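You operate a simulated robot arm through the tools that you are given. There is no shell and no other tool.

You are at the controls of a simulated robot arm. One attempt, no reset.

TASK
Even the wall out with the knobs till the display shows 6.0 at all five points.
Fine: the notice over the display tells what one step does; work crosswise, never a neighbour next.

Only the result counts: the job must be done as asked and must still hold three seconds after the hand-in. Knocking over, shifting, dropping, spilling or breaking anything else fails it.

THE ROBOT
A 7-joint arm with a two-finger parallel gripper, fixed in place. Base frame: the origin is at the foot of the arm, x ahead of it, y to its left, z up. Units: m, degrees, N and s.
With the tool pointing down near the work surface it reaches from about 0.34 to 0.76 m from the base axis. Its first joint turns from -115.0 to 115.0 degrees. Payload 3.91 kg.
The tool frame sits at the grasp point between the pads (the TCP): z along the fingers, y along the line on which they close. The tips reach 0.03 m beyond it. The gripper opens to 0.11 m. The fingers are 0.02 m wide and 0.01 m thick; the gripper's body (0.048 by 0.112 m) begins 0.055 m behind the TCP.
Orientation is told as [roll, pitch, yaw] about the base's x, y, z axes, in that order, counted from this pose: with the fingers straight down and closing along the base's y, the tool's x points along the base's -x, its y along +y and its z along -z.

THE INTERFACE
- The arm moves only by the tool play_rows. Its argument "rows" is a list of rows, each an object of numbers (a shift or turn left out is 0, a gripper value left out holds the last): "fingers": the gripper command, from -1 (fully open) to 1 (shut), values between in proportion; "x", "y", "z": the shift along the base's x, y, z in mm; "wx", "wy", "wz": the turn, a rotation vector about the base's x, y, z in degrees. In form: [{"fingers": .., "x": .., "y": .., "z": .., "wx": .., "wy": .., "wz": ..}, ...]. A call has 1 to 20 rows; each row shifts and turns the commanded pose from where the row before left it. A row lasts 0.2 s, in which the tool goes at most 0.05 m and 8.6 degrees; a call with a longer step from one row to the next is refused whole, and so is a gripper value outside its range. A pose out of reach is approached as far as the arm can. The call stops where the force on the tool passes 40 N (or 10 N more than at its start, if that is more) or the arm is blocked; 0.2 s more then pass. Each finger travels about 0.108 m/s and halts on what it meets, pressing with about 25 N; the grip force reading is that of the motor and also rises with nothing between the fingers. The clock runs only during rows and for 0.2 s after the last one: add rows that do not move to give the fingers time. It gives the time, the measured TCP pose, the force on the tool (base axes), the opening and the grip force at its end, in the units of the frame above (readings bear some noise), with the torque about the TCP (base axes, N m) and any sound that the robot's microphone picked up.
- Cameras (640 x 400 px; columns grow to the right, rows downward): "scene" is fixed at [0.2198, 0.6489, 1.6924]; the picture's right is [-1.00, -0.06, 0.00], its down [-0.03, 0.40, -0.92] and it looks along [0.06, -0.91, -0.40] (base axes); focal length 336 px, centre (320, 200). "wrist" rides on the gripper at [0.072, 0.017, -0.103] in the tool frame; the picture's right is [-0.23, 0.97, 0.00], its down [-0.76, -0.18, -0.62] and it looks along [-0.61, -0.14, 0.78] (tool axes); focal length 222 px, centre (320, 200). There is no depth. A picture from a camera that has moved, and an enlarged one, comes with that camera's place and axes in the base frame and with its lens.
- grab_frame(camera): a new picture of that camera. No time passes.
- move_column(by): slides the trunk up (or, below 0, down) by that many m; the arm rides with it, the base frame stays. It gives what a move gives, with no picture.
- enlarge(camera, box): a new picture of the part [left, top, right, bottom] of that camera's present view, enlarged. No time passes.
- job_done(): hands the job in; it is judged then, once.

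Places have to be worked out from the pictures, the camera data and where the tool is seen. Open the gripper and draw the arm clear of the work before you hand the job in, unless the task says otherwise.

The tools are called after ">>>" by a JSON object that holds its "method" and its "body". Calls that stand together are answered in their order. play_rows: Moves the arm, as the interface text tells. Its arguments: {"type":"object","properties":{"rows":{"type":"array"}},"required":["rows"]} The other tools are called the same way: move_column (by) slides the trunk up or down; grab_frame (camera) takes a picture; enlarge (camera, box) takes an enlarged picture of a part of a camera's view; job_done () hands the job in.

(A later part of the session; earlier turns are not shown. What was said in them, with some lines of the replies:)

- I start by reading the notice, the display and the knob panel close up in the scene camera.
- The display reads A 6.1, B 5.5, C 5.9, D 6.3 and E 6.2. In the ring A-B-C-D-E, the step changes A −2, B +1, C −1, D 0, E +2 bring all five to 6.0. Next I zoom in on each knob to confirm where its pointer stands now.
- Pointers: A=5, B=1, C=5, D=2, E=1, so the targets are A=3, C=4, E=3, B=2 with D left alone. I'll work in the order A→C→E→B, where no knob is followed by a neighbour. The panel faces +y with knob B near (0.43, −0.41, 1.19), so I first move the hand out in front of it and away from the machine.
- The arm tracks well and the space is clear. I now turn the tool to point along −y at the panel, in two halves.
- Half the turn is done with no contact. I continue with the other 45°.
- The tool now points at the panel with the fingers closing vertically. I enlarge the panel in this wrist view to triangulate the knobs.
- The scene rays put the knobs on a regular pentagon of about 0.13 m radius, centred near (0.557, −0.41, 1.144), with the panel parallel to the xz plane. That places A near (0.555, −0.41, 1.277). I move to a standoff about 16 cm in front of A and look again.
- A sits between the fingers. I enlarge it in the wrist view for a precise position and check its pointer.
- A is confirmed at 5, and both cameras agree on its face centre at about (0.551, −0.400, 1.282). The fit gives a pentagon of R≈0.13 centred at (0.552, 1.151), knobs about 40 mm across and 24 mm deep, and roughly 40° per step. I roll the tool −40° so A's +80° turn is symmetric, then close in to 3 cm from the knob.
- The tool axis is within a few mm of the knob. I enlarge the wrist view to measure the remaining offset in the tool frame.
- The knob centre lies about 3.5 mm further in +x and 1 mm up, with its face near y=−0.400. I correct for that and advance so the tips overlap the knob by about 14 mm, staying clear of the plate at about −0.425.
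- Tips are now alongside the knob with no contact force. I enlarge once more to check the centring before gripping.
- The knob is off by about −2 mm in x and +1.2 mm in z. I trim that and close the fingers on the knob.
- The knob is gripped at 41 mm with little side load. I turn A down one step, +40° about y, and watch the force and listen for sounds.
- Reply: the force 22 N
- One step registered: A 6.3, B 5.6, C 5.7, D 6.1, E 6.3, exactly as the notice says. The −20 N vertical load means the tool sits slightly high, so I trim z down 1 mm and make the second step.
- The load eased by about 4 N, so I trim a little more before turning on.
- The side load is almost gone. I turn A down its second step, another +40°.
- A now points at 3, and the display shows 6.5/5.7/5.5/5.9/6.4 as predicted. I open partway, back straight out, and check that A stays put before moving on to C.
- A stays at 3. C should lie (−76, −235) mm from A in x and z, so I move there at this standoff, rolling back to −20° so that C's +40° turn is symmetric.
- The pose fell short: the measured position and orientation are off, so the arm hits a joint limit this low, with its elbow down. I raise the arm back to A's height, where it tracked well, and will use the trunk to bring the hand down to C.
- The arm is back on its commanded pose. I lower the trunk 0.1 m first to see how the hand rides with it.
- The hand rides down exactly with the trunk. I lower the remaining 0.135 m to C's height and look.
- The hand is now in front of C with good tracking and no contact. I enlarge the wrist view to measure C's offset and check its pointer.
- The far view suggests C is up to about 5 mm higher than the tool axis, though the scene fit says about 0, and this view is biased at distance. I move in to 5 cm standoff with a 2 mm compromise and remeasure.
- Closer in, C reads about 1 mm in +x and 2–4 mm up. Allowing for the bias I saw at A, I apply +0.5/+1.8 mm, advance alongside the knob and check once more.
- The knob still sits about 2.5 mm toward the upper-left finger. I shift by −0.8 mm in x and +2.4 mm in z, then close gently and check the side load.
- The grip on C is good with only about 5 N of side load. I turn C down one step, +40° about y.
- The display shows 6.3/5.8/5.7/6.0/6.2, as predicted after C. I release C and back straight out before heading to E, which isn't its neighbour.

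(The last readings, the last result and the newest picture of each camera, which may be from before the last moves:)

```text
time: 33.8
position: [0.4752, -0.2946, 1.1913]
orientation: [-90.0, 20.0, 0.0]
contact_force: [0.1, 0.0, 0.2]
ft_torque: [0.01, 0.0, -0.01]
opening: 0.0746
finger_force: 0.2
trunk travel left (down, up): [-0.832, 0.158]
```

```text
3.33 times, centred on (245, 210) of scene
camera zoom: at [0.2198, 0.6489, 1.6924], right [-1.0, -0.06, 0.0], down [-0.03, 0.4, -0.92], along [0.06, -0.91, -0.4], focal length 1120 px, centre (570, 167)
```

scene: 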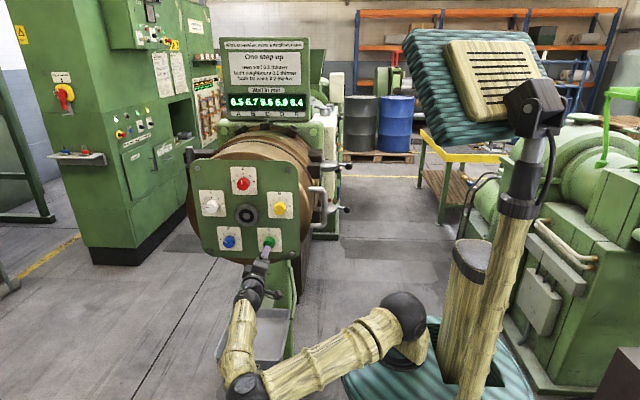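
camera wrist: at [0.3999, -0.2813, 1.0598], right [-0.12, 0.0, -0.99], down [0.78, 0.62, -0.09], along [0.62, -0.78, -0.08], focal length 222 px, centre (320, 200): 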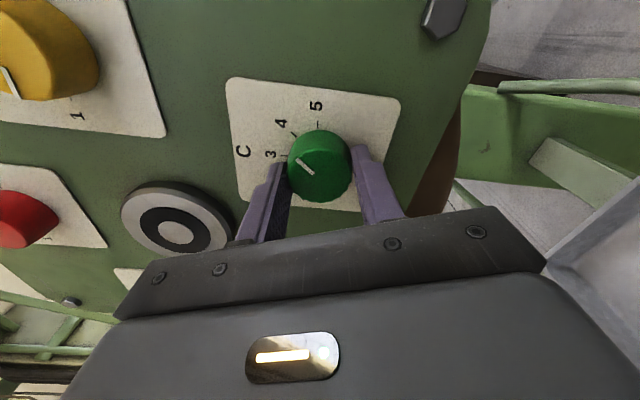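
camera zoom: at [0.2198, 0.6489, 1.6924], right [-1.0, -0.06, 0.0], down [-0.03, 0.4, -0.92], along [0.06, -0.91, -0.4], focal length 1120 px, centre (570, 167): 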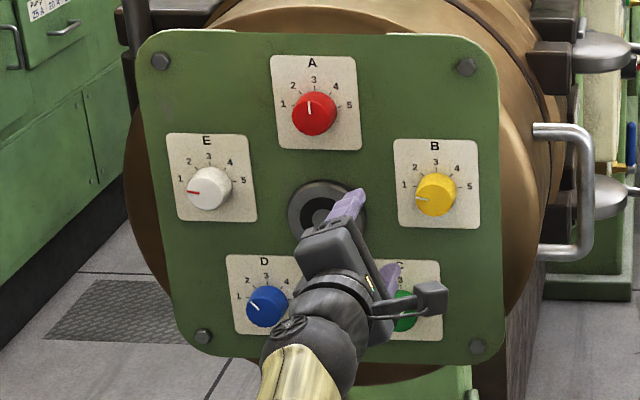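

A reads 3, and C is released. E should be about 197 mm further in +x at this height, so I move across at the standoff and roll to +40° so E's −80° turn is symmetric.

>>> {"method": "play_rows", "body": {"rows": [{"x": 20, "wy": 3}, {"x": 25, "wy": 3}, {"x": 25, "wy": 3}, {"x": 25, "wy": 3}, {"x": 25, "wy": 3}, {"x": 25, "wy": 3}, {"x": 25, "wy": 2}, {"x": 26}, {}, {}]}}

>>> {"method": "grab_frame", "body": {"camera": "wrist"}}

>>> {"method": "grab_frame", "body": {"camera": "scene"}}

```text
time: 36.0
position: [0.6698, -0.293, 1.1921]
orientation: [-90.1, 40.0, -0.1]
contact_force: [-0.2, 0.8, -0.6]
ft_torque: [-0.04, -0.04, -0.02]
opening: 0.0745
finger_force: 0.1
trunk travel left (down, up): [-0.832, 0.158]
```

```text
taken
camera wrist: at [0.6023, -0.1901, 1.2267], right [-0.45, 0.0, -0.89], down [0.7, 0.62, -0.35], along [0.56, -0.78, -0.28], focal length 222 px, centre (320, 200)
```

wrist: 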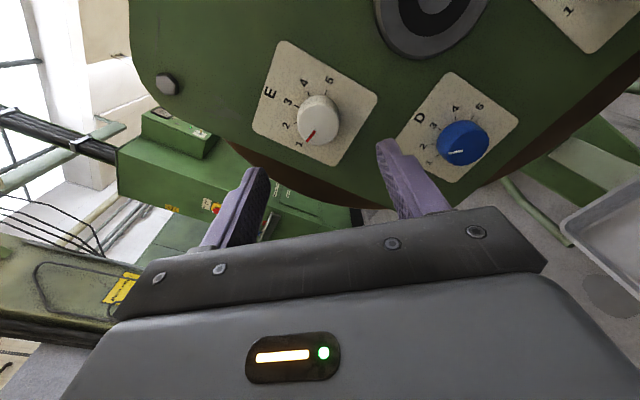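

```text
taken
```

scene: 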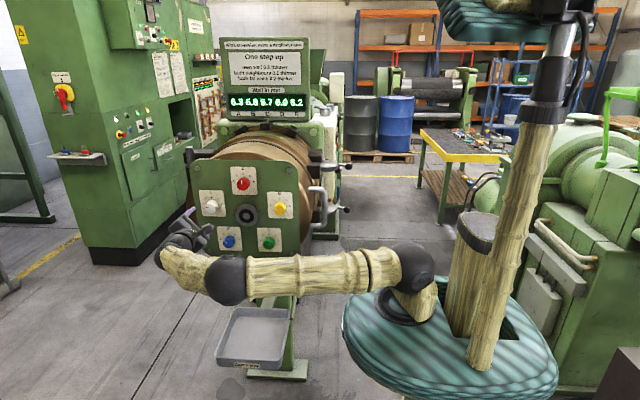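

In this view E appears at (318,118), almost exactly where A appeared from its aligned standoff at the same roll. I advance alongside it and check.

>>> {"method": "play_rows", "body": {"rows": [{"y": -30}, {"y": -25}, {"y": -20}, {"y": -15}, {}, {}]}}

>>> {"method": "enlarge", "body": {"camera": "wrist", "box": [220, 90, 440, 240]}}

```text
time: 37.4
position: [0.6715, -0.3847, 1.1905]
orientation: [-90.0, 40.1, 0.0]
contact_force: [-0.1, -0.5, 0.0]
ft_torque: [0.01, -0.02, -0.01]
opening: 0.0742
finger_force: 0.0
trunk travel left (down, up): [-0.832, 0.158]
```

```text
2.67 times, centred on (330, 165) of wrist
camera zoom: at [0.6017, -0.2817, 1.2258], right [-0.45, 0.0, -0.89], down [0.7, 0.62, -0.35], along [0.56, -0.78, -0.28], focal length 592 px, centre (293, 293)
```

zoom: 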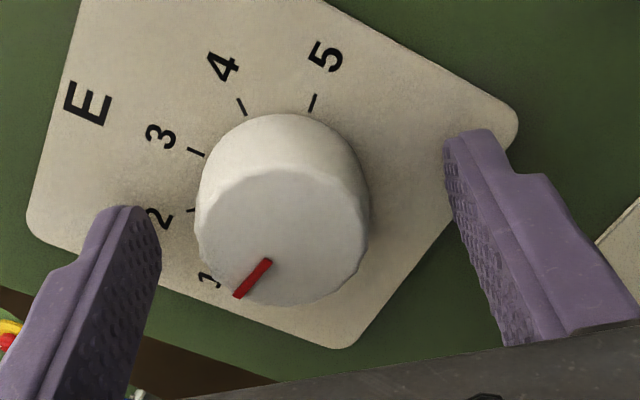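

E is about 2.5 mm further in +x than the tool axis. I trim that and close on the knob.

>>> {"method": "play_rows", "body": {"rows": [{"x": 2.5}, {}, {"fingers": 0.1}, {"fingers": 0.3}, {"fingers": 0.6}, {"fingers": 1}, {}]}}

>>> {"method": "grab_frame", "body": {"camera": "wrist"}}

```text
time: 39.0
position: [0.672, -0.3844, 1.1926]
orientation: [-90.2, 40.0, 0.0]
contact_force: [6.0, -6.0, 10.3]
ft_torque: [-0.18, 0.03, 0.54]
opening: 0.0409
finger_force: 44.8
trunk travel left (down, up): [-0.832, 0.158]
```

```text
taken
camera wrist: at [0.6046, -0.2814, 1.2263], right [-0.45, 0.0, -0.89], down [0.7, 0.62, -0.35], along [0.56, -0.78, -0.28], focal length 222 px, centre (320, 200)
```

wrist: 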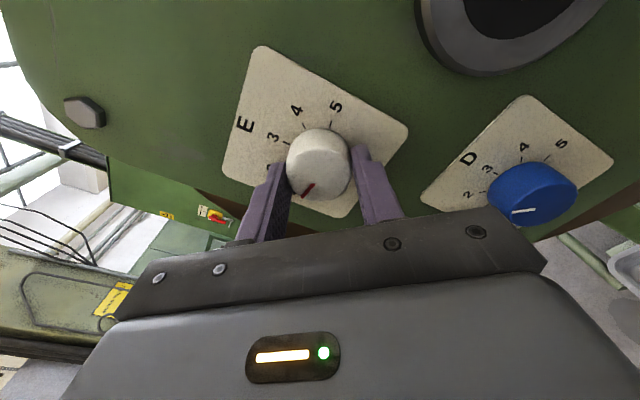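

A side load of about 12 N points up and toward +x, so I trim the tool that way by about 1.3 mm before turning.

>>> {"method": "play_rows", "body": {"rows": [{"x": 0.4, "z": 0.6}, {"x": 0.4, "z": 0.6}, {}]}}

```text
time: 39.8
position: [0.6736, -0.3844, 1.1931]
orientation: [-90.1, 40.0, -0.1]
contact_force: [4.2, -1.4, 5.1]
ft_torque: [-0.34, 0.01, 0.14]
opening: 0.041
finger_force: 44.9
trunk travel left (down, up): [-0.832, 0.158]
```

The load halved. I turn E up its first step, −40° about y.

>>> {"method": "play_rows", "body": {"rows": [{"wy": -5, "z": 0.4}, {"wy": -7, "z": 0.3}, {"wy": -7}, {"wy": -7}, {"wy": -7}, {"wy": -7}, {}]}}

>>> {"method": "enlarge", "body": {"camera": "scene", "box": [215, 35, 315, 125]}}

>>> {"method": "grab_frame", "body": {"camera": "wrist"}}

```text
time: 41.4
position: [0.673, -0.3843, 1.1929]
orientation: [-90.0, 0.0, 0.0]
contact_force: [2.5, -2.2, 1.8]
ft_torque: [-0.05, 0.02, 0.12]
opening: 0.0407
finger_force: 45.0
trunk travel left (down, up): [-0.832, 0.158]
```

```text
4.44 times, centred on (265, 80) of scene
camera zoom: at [0.2198, 0.6489, 1.6924], right [-1.0, -0.06, 0.0], down [-0.03, 0.4, -0.92], along [0.06, -0.91, -0.4], focal length 1494 px, centre (564, 733)
```

zoom: 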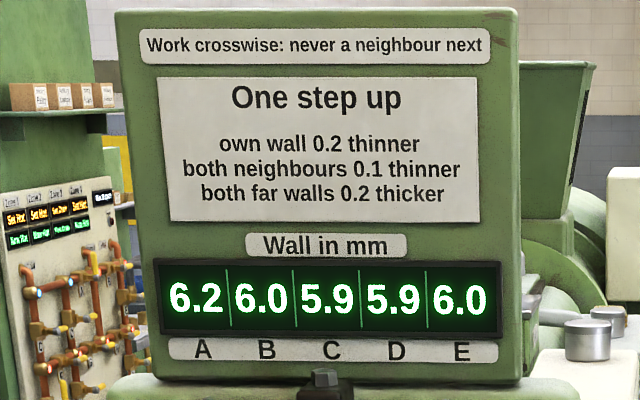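

```text
taken
camera wrist: at [0.5991, -0.2813, 1.1771], right [0.23, 0.0, -0.97], down [0.76, 0.62, 0.18], along [0.61, -0.78, 0.14], focal length 222 px, centre (320, 200)
```

wrist: 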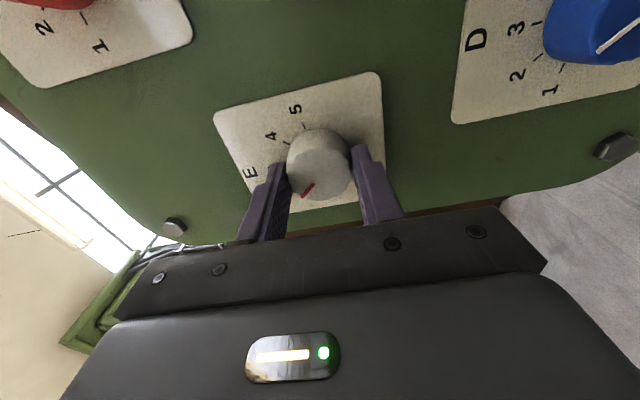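

One step of E registered: 6.2/6.0/5.9/5.9/6.0, with negligible load. I turn E up its second step, another −40°.

>>> {"method": "play_rows", "body": {"rows": [{"wy": -5}, {"wy": -7}, {"wy": -7}, {"wy": -7}, {"wy": -7}, {"wy": -7}, {}]}}

>>> {"method": "enlarge", "body": {"camera": "scene", "box": [215, 35, 315, 125]}}

>>> {"method": "grab_frame", "body": {"camera": "wrist"}}

```text
time: 43.0
position: [0.6716, -0.3852, 1.1956]
orientation: [-90.1, -40.1, 0.0]
contact_force: [3.6, -4.4, 9.6]
ft_torque: [-0.24, 0.05, -0.09]
opening: 0.0408
finger_force: 45.4
trunk travel left (down, up): [-0.832, 0.158]
```

```text
4.44 times, centred on (265, 80) of scene
camera zoom: at [0.2198, 0.6489, 1.6924], right [-1.0, -0.06, 0.0], down [-0.03, 0.4, -0.92], along [0.06, -0.91, -0.4], focal length 1494 px, centre (564, 733)
```

zoom: 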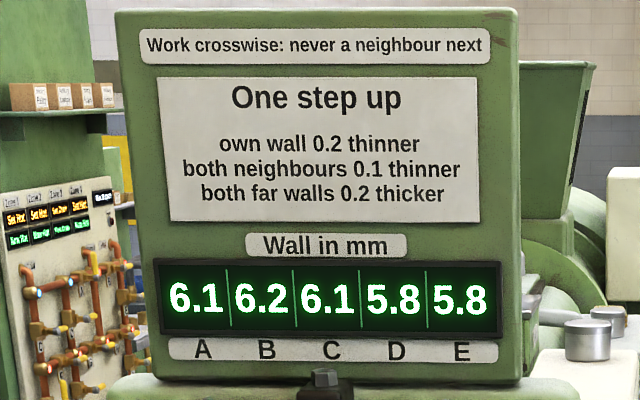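

```text
taken
camera wrist: at [0.6267, -0.2813, 1.1357], right [0.8, 0.0, -0.6], down [0.47, 0.62, 0.63], along [0.37, -0.78, 0.5], focal length 222 px, centre (320, 200)
```

wrist: 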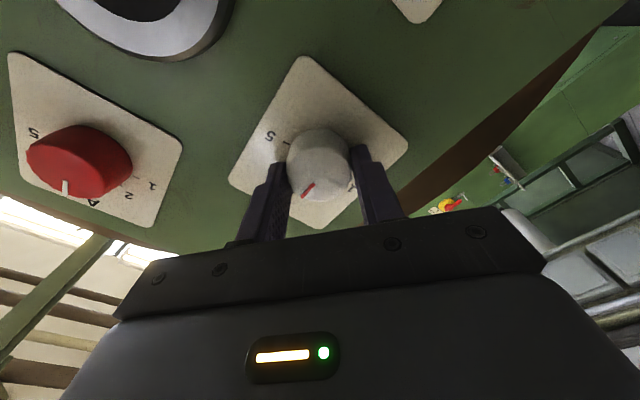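

E is done: the display shows 6.1/6.2/6.1/5.8/5.8, as predicted, so only B +1 remains. I release E and back straight out.

>>> {"method": "play_rows", "body": {"rows": [{"fingers": -0.35}, {}, {"y": 15}, {"y": 30}, {"y": 30}, {"y": 15}, {}]}}

>>> {"method": "grab_frame", "body": {"camera": "wrist"}}

```text
time: 44.6
position: [0.6731, -0.2935, 1.1933]
orientation: [-90.1, -40.1, 0.0]
contact_force: [-0.8, 0.3, 0.1]
ft_torque: [-0.01, 0.02, -0.01]
opening: 0.0746
finger_force: 0.0
trunk travel left (down, up): [-0.832, 0.158]
```

```text
taken
camera wrist: at [0.6267, -0.1905, 1.1359], right [0.8, 0.0, -0.6], down [0.47, 0.62, 0.63], along [0.37, -0.78, 0.5], focal length 222 px, centre (320, 200)
```

wrist: 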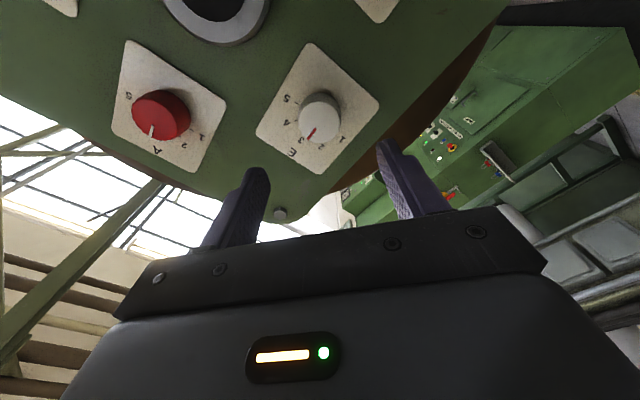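

E stays at 3 and A at 3. I move across to B, about 246 mm in −x (E–B aren't neighbours), at the standoff and roll to +20° for the symmetric −40° turn.

>>> {"method": "play_rows", "body": {"rows": [{"x": -20, "wy": 6}, {"x": -25, "wy": 6}, {"x": -25, "wy": 6}, {"x": -25, "wy": 6}, {"x": -25, "wy": 6}, {"x": -25, "wy": 6}, {"x": -25, "wy": 6}, {"x": -25, "wy": 6}, {"x": -25, "wy": 6}, {"x": -26, "wy": 6}, {}, {}]}}

>>> {"method": "grab_frame", "body": {"camera": "wrist"}}

>>> {"method": "grab_frame", "body": {"camera": "scene"}}

```text
time: 47.2
position: [0.4276, -0.2945, 1.1937]
orientation: [-90.1, 20.0, 0.0]
contact_force: [0.4, 0.8, -0.5]
ft_torque: [-0.02, 0.0, 0.02]
opening: 0.0746
finger_force: 0.0
trunk travel left (down, up): [-0.832, 0.158]
```

```text
taken
camera wrist: at [0.3516, -0.1916, 1.2041], right [-0.12, 0.0, -0.99], down [0.78, 0.62, -0.09], along [0.62, -0.78, -0.07], focal length 222 px, centre (320, 200)
```

wrist: 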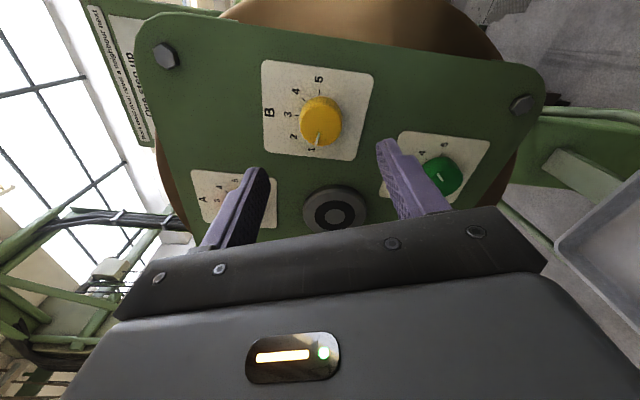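

```text
taken
```

scene: 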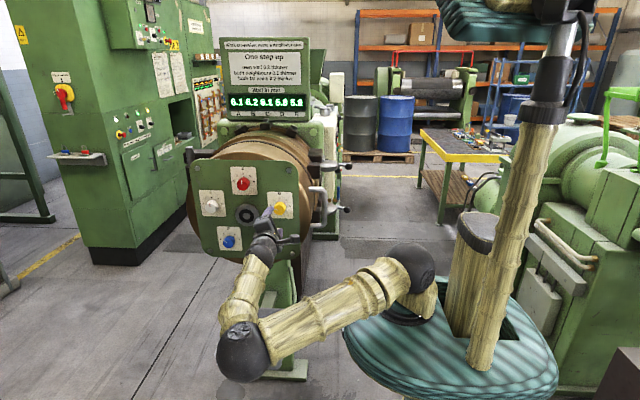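

B sits between the fingers, close to the aligned reference position. I advance alongside it and check the centring.

>>> {"method": "play_rows", "body": {"rows": [{"y": -30}, {"y": -25}, {"y": -20}, {"y": -15}, {}, {}]}}

>>> {"method": "enlarge", "body": {"camera": "wrist", "box": [220, 90, 440, 240]}}

```text
time: 48.6
position: [0.4283, -0.3847, 1.1941]
orientation: [-90.0, 20.0, 0.0]
contact_force: [0.4, 0.2, -0.8]
ft_torque: [-0.01, 0.0, 0.01]
opening: 0.0744
finger_force: 0.1
trunk travel left (down, up): [-0.832, 0.158]
```

```text
2.67 times, centred on (330, 165) of wrist
camera zoom: at [0.3523, -0.2812, 1.2032], right [-0.12, 0.0, -0.99], down [0.78, 0.62, -0.09], along [0.62, -0.78, -0.07], focal length 592 px, centre (293, 293)
```

zoom: 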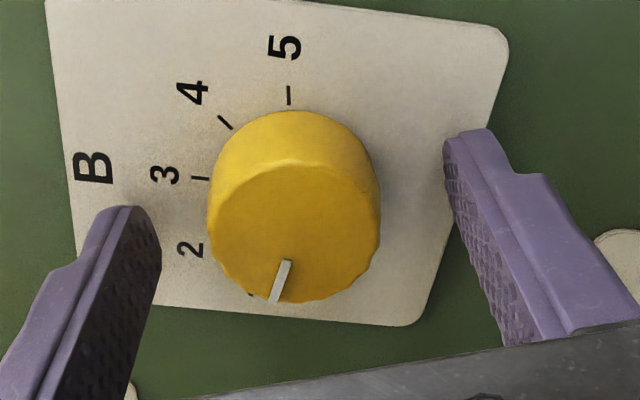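

B is centred within about 1 mm, so I close on it.

>>> {"method": "play_rows", "body": {"rows": [{"fingers": 0.1}, {"fingers": 0.3}, {"fingers": 0.6}, {"fingers": 1}, {}]}}

>>> {"method": "grab_frame", "body": {"camera": "wrist"}}

```text
time: 49.8
position: [0.4267, -0.384, 1.1937]
orientation: [-90.0, 20.0, -0.1]
contact_force: [-1.6, 0.3, -2.6]
ft_torque: [0.1, -0.01, -0.02]
opening: 0.0406
finger_force: 45.1
trunk travel left (down, up): [-0.832, 0.158]
```

```text
taken
camera wrist: at [0.3522, -0.2811, 1.2031], right [-0.12, 0.0, -0.99], down [0.78, 0.62, -0.09], along [0.62, -0.78, -0.07], focal length 222 px, centre (320, 200)
```

wrist: 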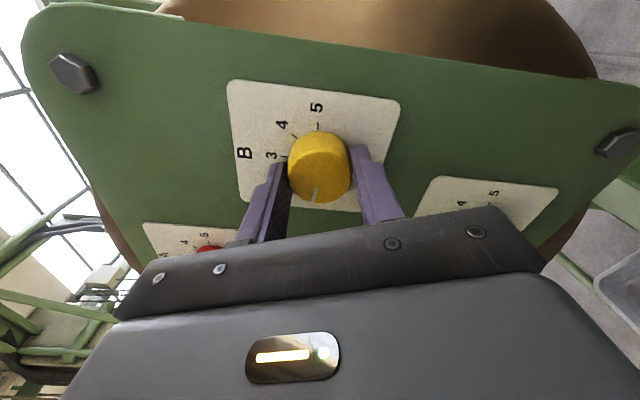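

The grip on B is clean with about 3 N of side load. I turn B up one step, −40° about y.

>>> {"method": "play_rows", "body": {"rows": [{"wy": -5}, {"wy": -7}, {"wy": -7}, {"wy": -7}, {"wy": -7}, {"wy": -7}, {}]}}

>>> {"method": "enlarge", "body": {"camera": "scene", "box": [215, 35, 315, 125]}}

>>> {"method": "grab_frame", "body": {"camera": "wrist"}}

```text
time: 51.4
position: [0.4273, -0.3841, 1.1933]
orientation: [-90.0, -20.1, -0.1]
contact_force: [0.8, 0.1, -2.6]
ft_torque: [0.0, 0.0, 0.54]
opening: 0.0405
finger_force: 45.0
trunk travel left (down, up): [-0.832, 0.158]
```

```text
4.44 times, centred on (265, 80) of scene
camera zoom: at [0.2198, 0.6489, 1.6924], right [-1.0, -0.06, 0.0], down [-0.03, 0.4, -0.92], along [0.06, -0.91, -0.4], focal length 1494 px, centre (564, 733)
```

zoom: 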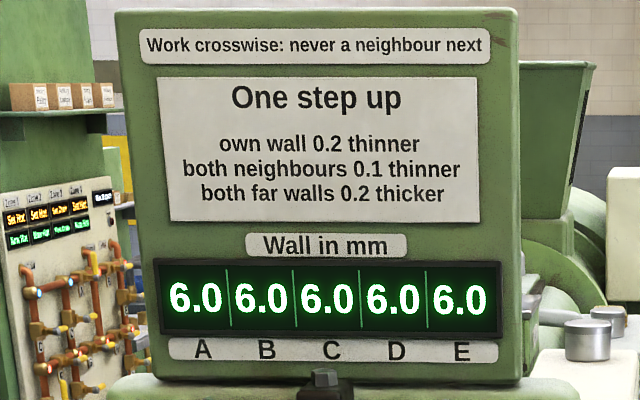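

```text
taken
camera wrist: at [0.3639, -0.2809, 1.1534], right [0.55, 0.0, -0.84], down [0.65, 0.62, 0.43], along [0.52, -0.78, 0.34], focal length 222 px, centre (320, 200)
```

wrist: 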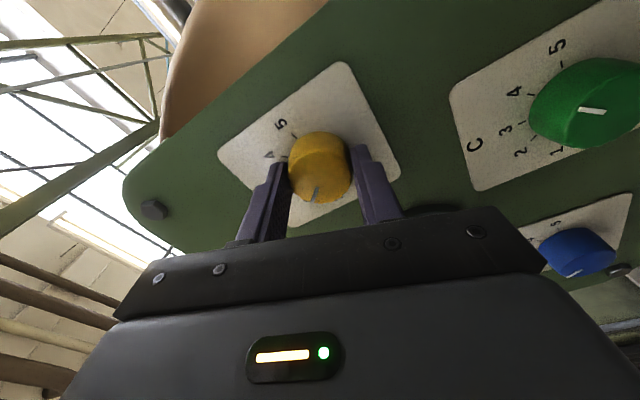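

All five points read 6.0. I open fully, back straight out from B and draw the hand well clear in +y.

>>> {"method": "play_rows", "body": {"rows": [{"fingers": -0.35}, {}, {"y": 15}, {"y": 30}, {"y": 30}, {"y": 30, "fingers": -1}, {"y": 30}, {"y": 20}, {}, {}]}}

>>> {"method": "grab_frame", "body": {"camera": "scene"}}

>>> {"method": "enlarge", "body": {"camera": "scene", "box": [215, 35, 315, 125]}}

>>> {"method": "enlarge", "body": {"camera": "scene", "box": [180, 150, 310, 270]}}

>>> {"method": "grab_frame", "body": {"camera": "wrist"}}

```text
time: 53.6
position: [0.4274, -0.2274, 1.1952]
orientation: [-90.0, -20.1, 0.0]
contact_force: [0.0, 0.5, 0.0]
ft_torque: [0.0, 0.01, 0.0]
opening: 0.1101
finger_force: 0.1
trunk travel left (down, up): [-0.832, 0.158]
```

```text
taken
```

scene: 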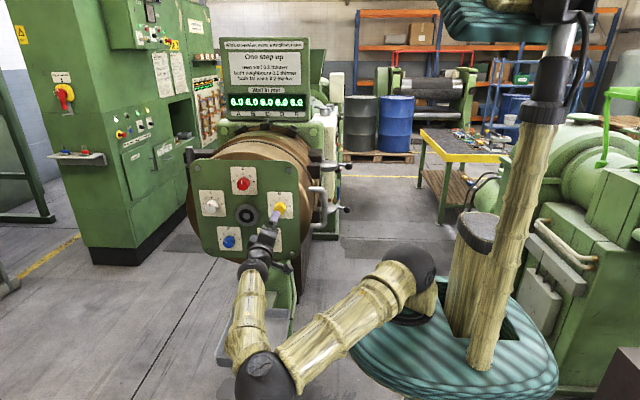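

```text
4.44 times, centred on (265, 80) of scene
camera zoom: at [0.2198, 0.6489, 1.6924], right [-1.0, -0.06, 0.0], down [-0.03, 0.4, -0.92], along [0.06, -0.91, -0.4], focal length 1494 px, centre (564, 733)
```

zoom: 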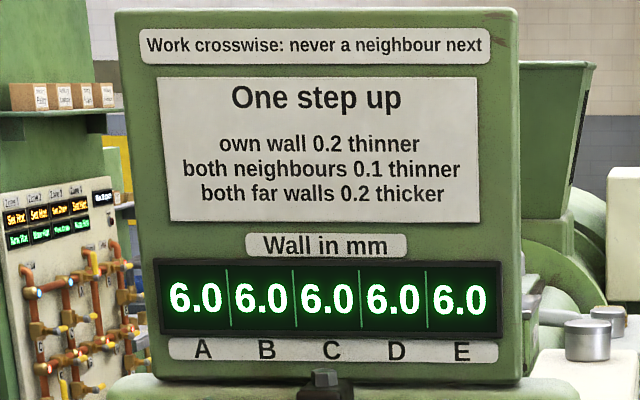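

```text
3.33 times, centred on (245, 210) of scene
camera zoom: at [0.2198, 0.6489, 1.6924], right [-1.0, -0.06, 0.0], down [-0.03, 0.4, -0.92], along [0.06, -0.91, -0.4], focal length 1120 px, centre (570, 167)
```

zoom: 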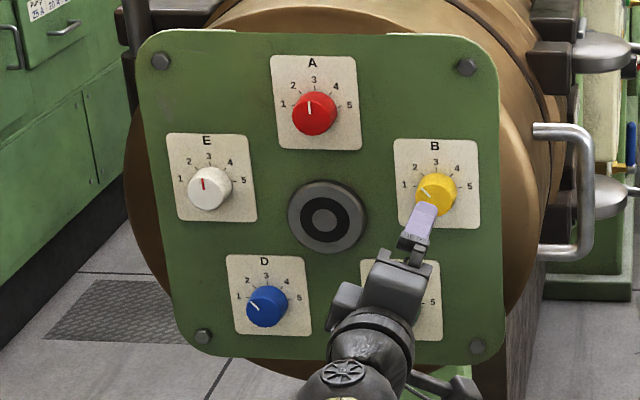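

```text
taken
camera wrist: at [0.3633, -0.1239, 1.155], right [0.55, 0.0, -0.84], down [0.66, 0.62, 0.43], along [0.52, -0.78, 0.34], focal length 222 px, centre (320, 200)
```

wrist: 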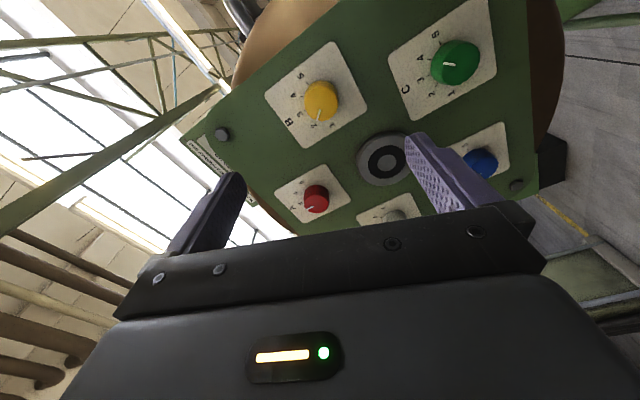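

The hand is clear (tips about 14 cm from the knobs), the gripper is open, and the knobs stand at A3, B2, C4, D2, E3. I wait about 3 s to confirm the display holds.

>>> {"method": "play_rows", "body": {"rows": [{}, {}, {}, {}, {}, {}, {}, {}, {}, {}, {}, {}, {}, {}, {}]}}

>>> {"method": "enlarge", "body": {"camera": "scene", "box": [215, 35, 315, 125]}}

```text
time: 56.8
position: [0.428, -0.2274, 1.1954]
orientation: [-89.9, -20.1, 0.0]
contact_force: [0.7, 0.1, 0.2]
ft_torque: [0.0, 0.01, 0.0]
opening: 0.1099
finger_force: 0.1
trunk travel left (down, up): [-0.832, 0.158]
```

```text
4.44 times, centred on (265, 80) of scene
camera zoom: at [0.2198, 0.6489, 1.6924], right [-1.0, -0.06, 0.0], down [-0.03, 0.4, -0.92], along [0.06, -0.91, -0.4], focal length 1494 px, centre (564, 733)
```

zoom: 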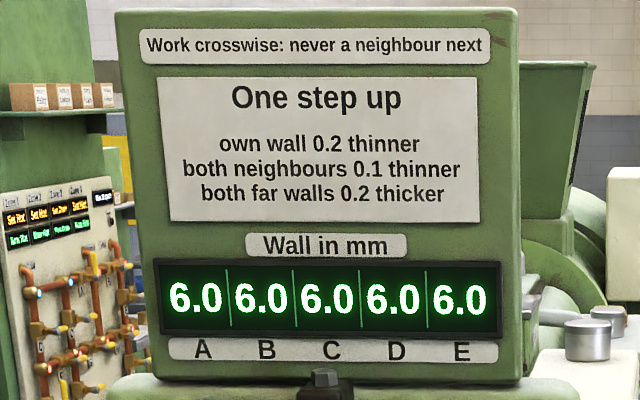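

The display has held 6.0 at all five points for three seconds and the arm is clear with the gripper open, so I hand the job in.

>>> {"method": "job_done", "body": {}}

```text
The job is handed in.
```

The display shows 6.0 at all five points, and it held for three seconds before I handed the job in.

I worked the knobs in the order A, C, E, B, so no knob was followed by a neighbour:

| Knob | Steps | From | To |
|---|---|---|---|
| A | 2 down | 5 | 3 |
| C | 1 down | 5 | 4 |
| E | 2 up | 1 | 3 |
| B | 1 up | 1 | 2 |
| D | not touched | 2 | 2 |

After every step the display changed exactly as the notice says. I lowered the trunk to reach C, because the arm could not get down to it from its starting height. I left the trunk about 9 cm below where it began.

The hand is backed off about 14 cm from the knobs with the gripper open, and nothing else was touched.
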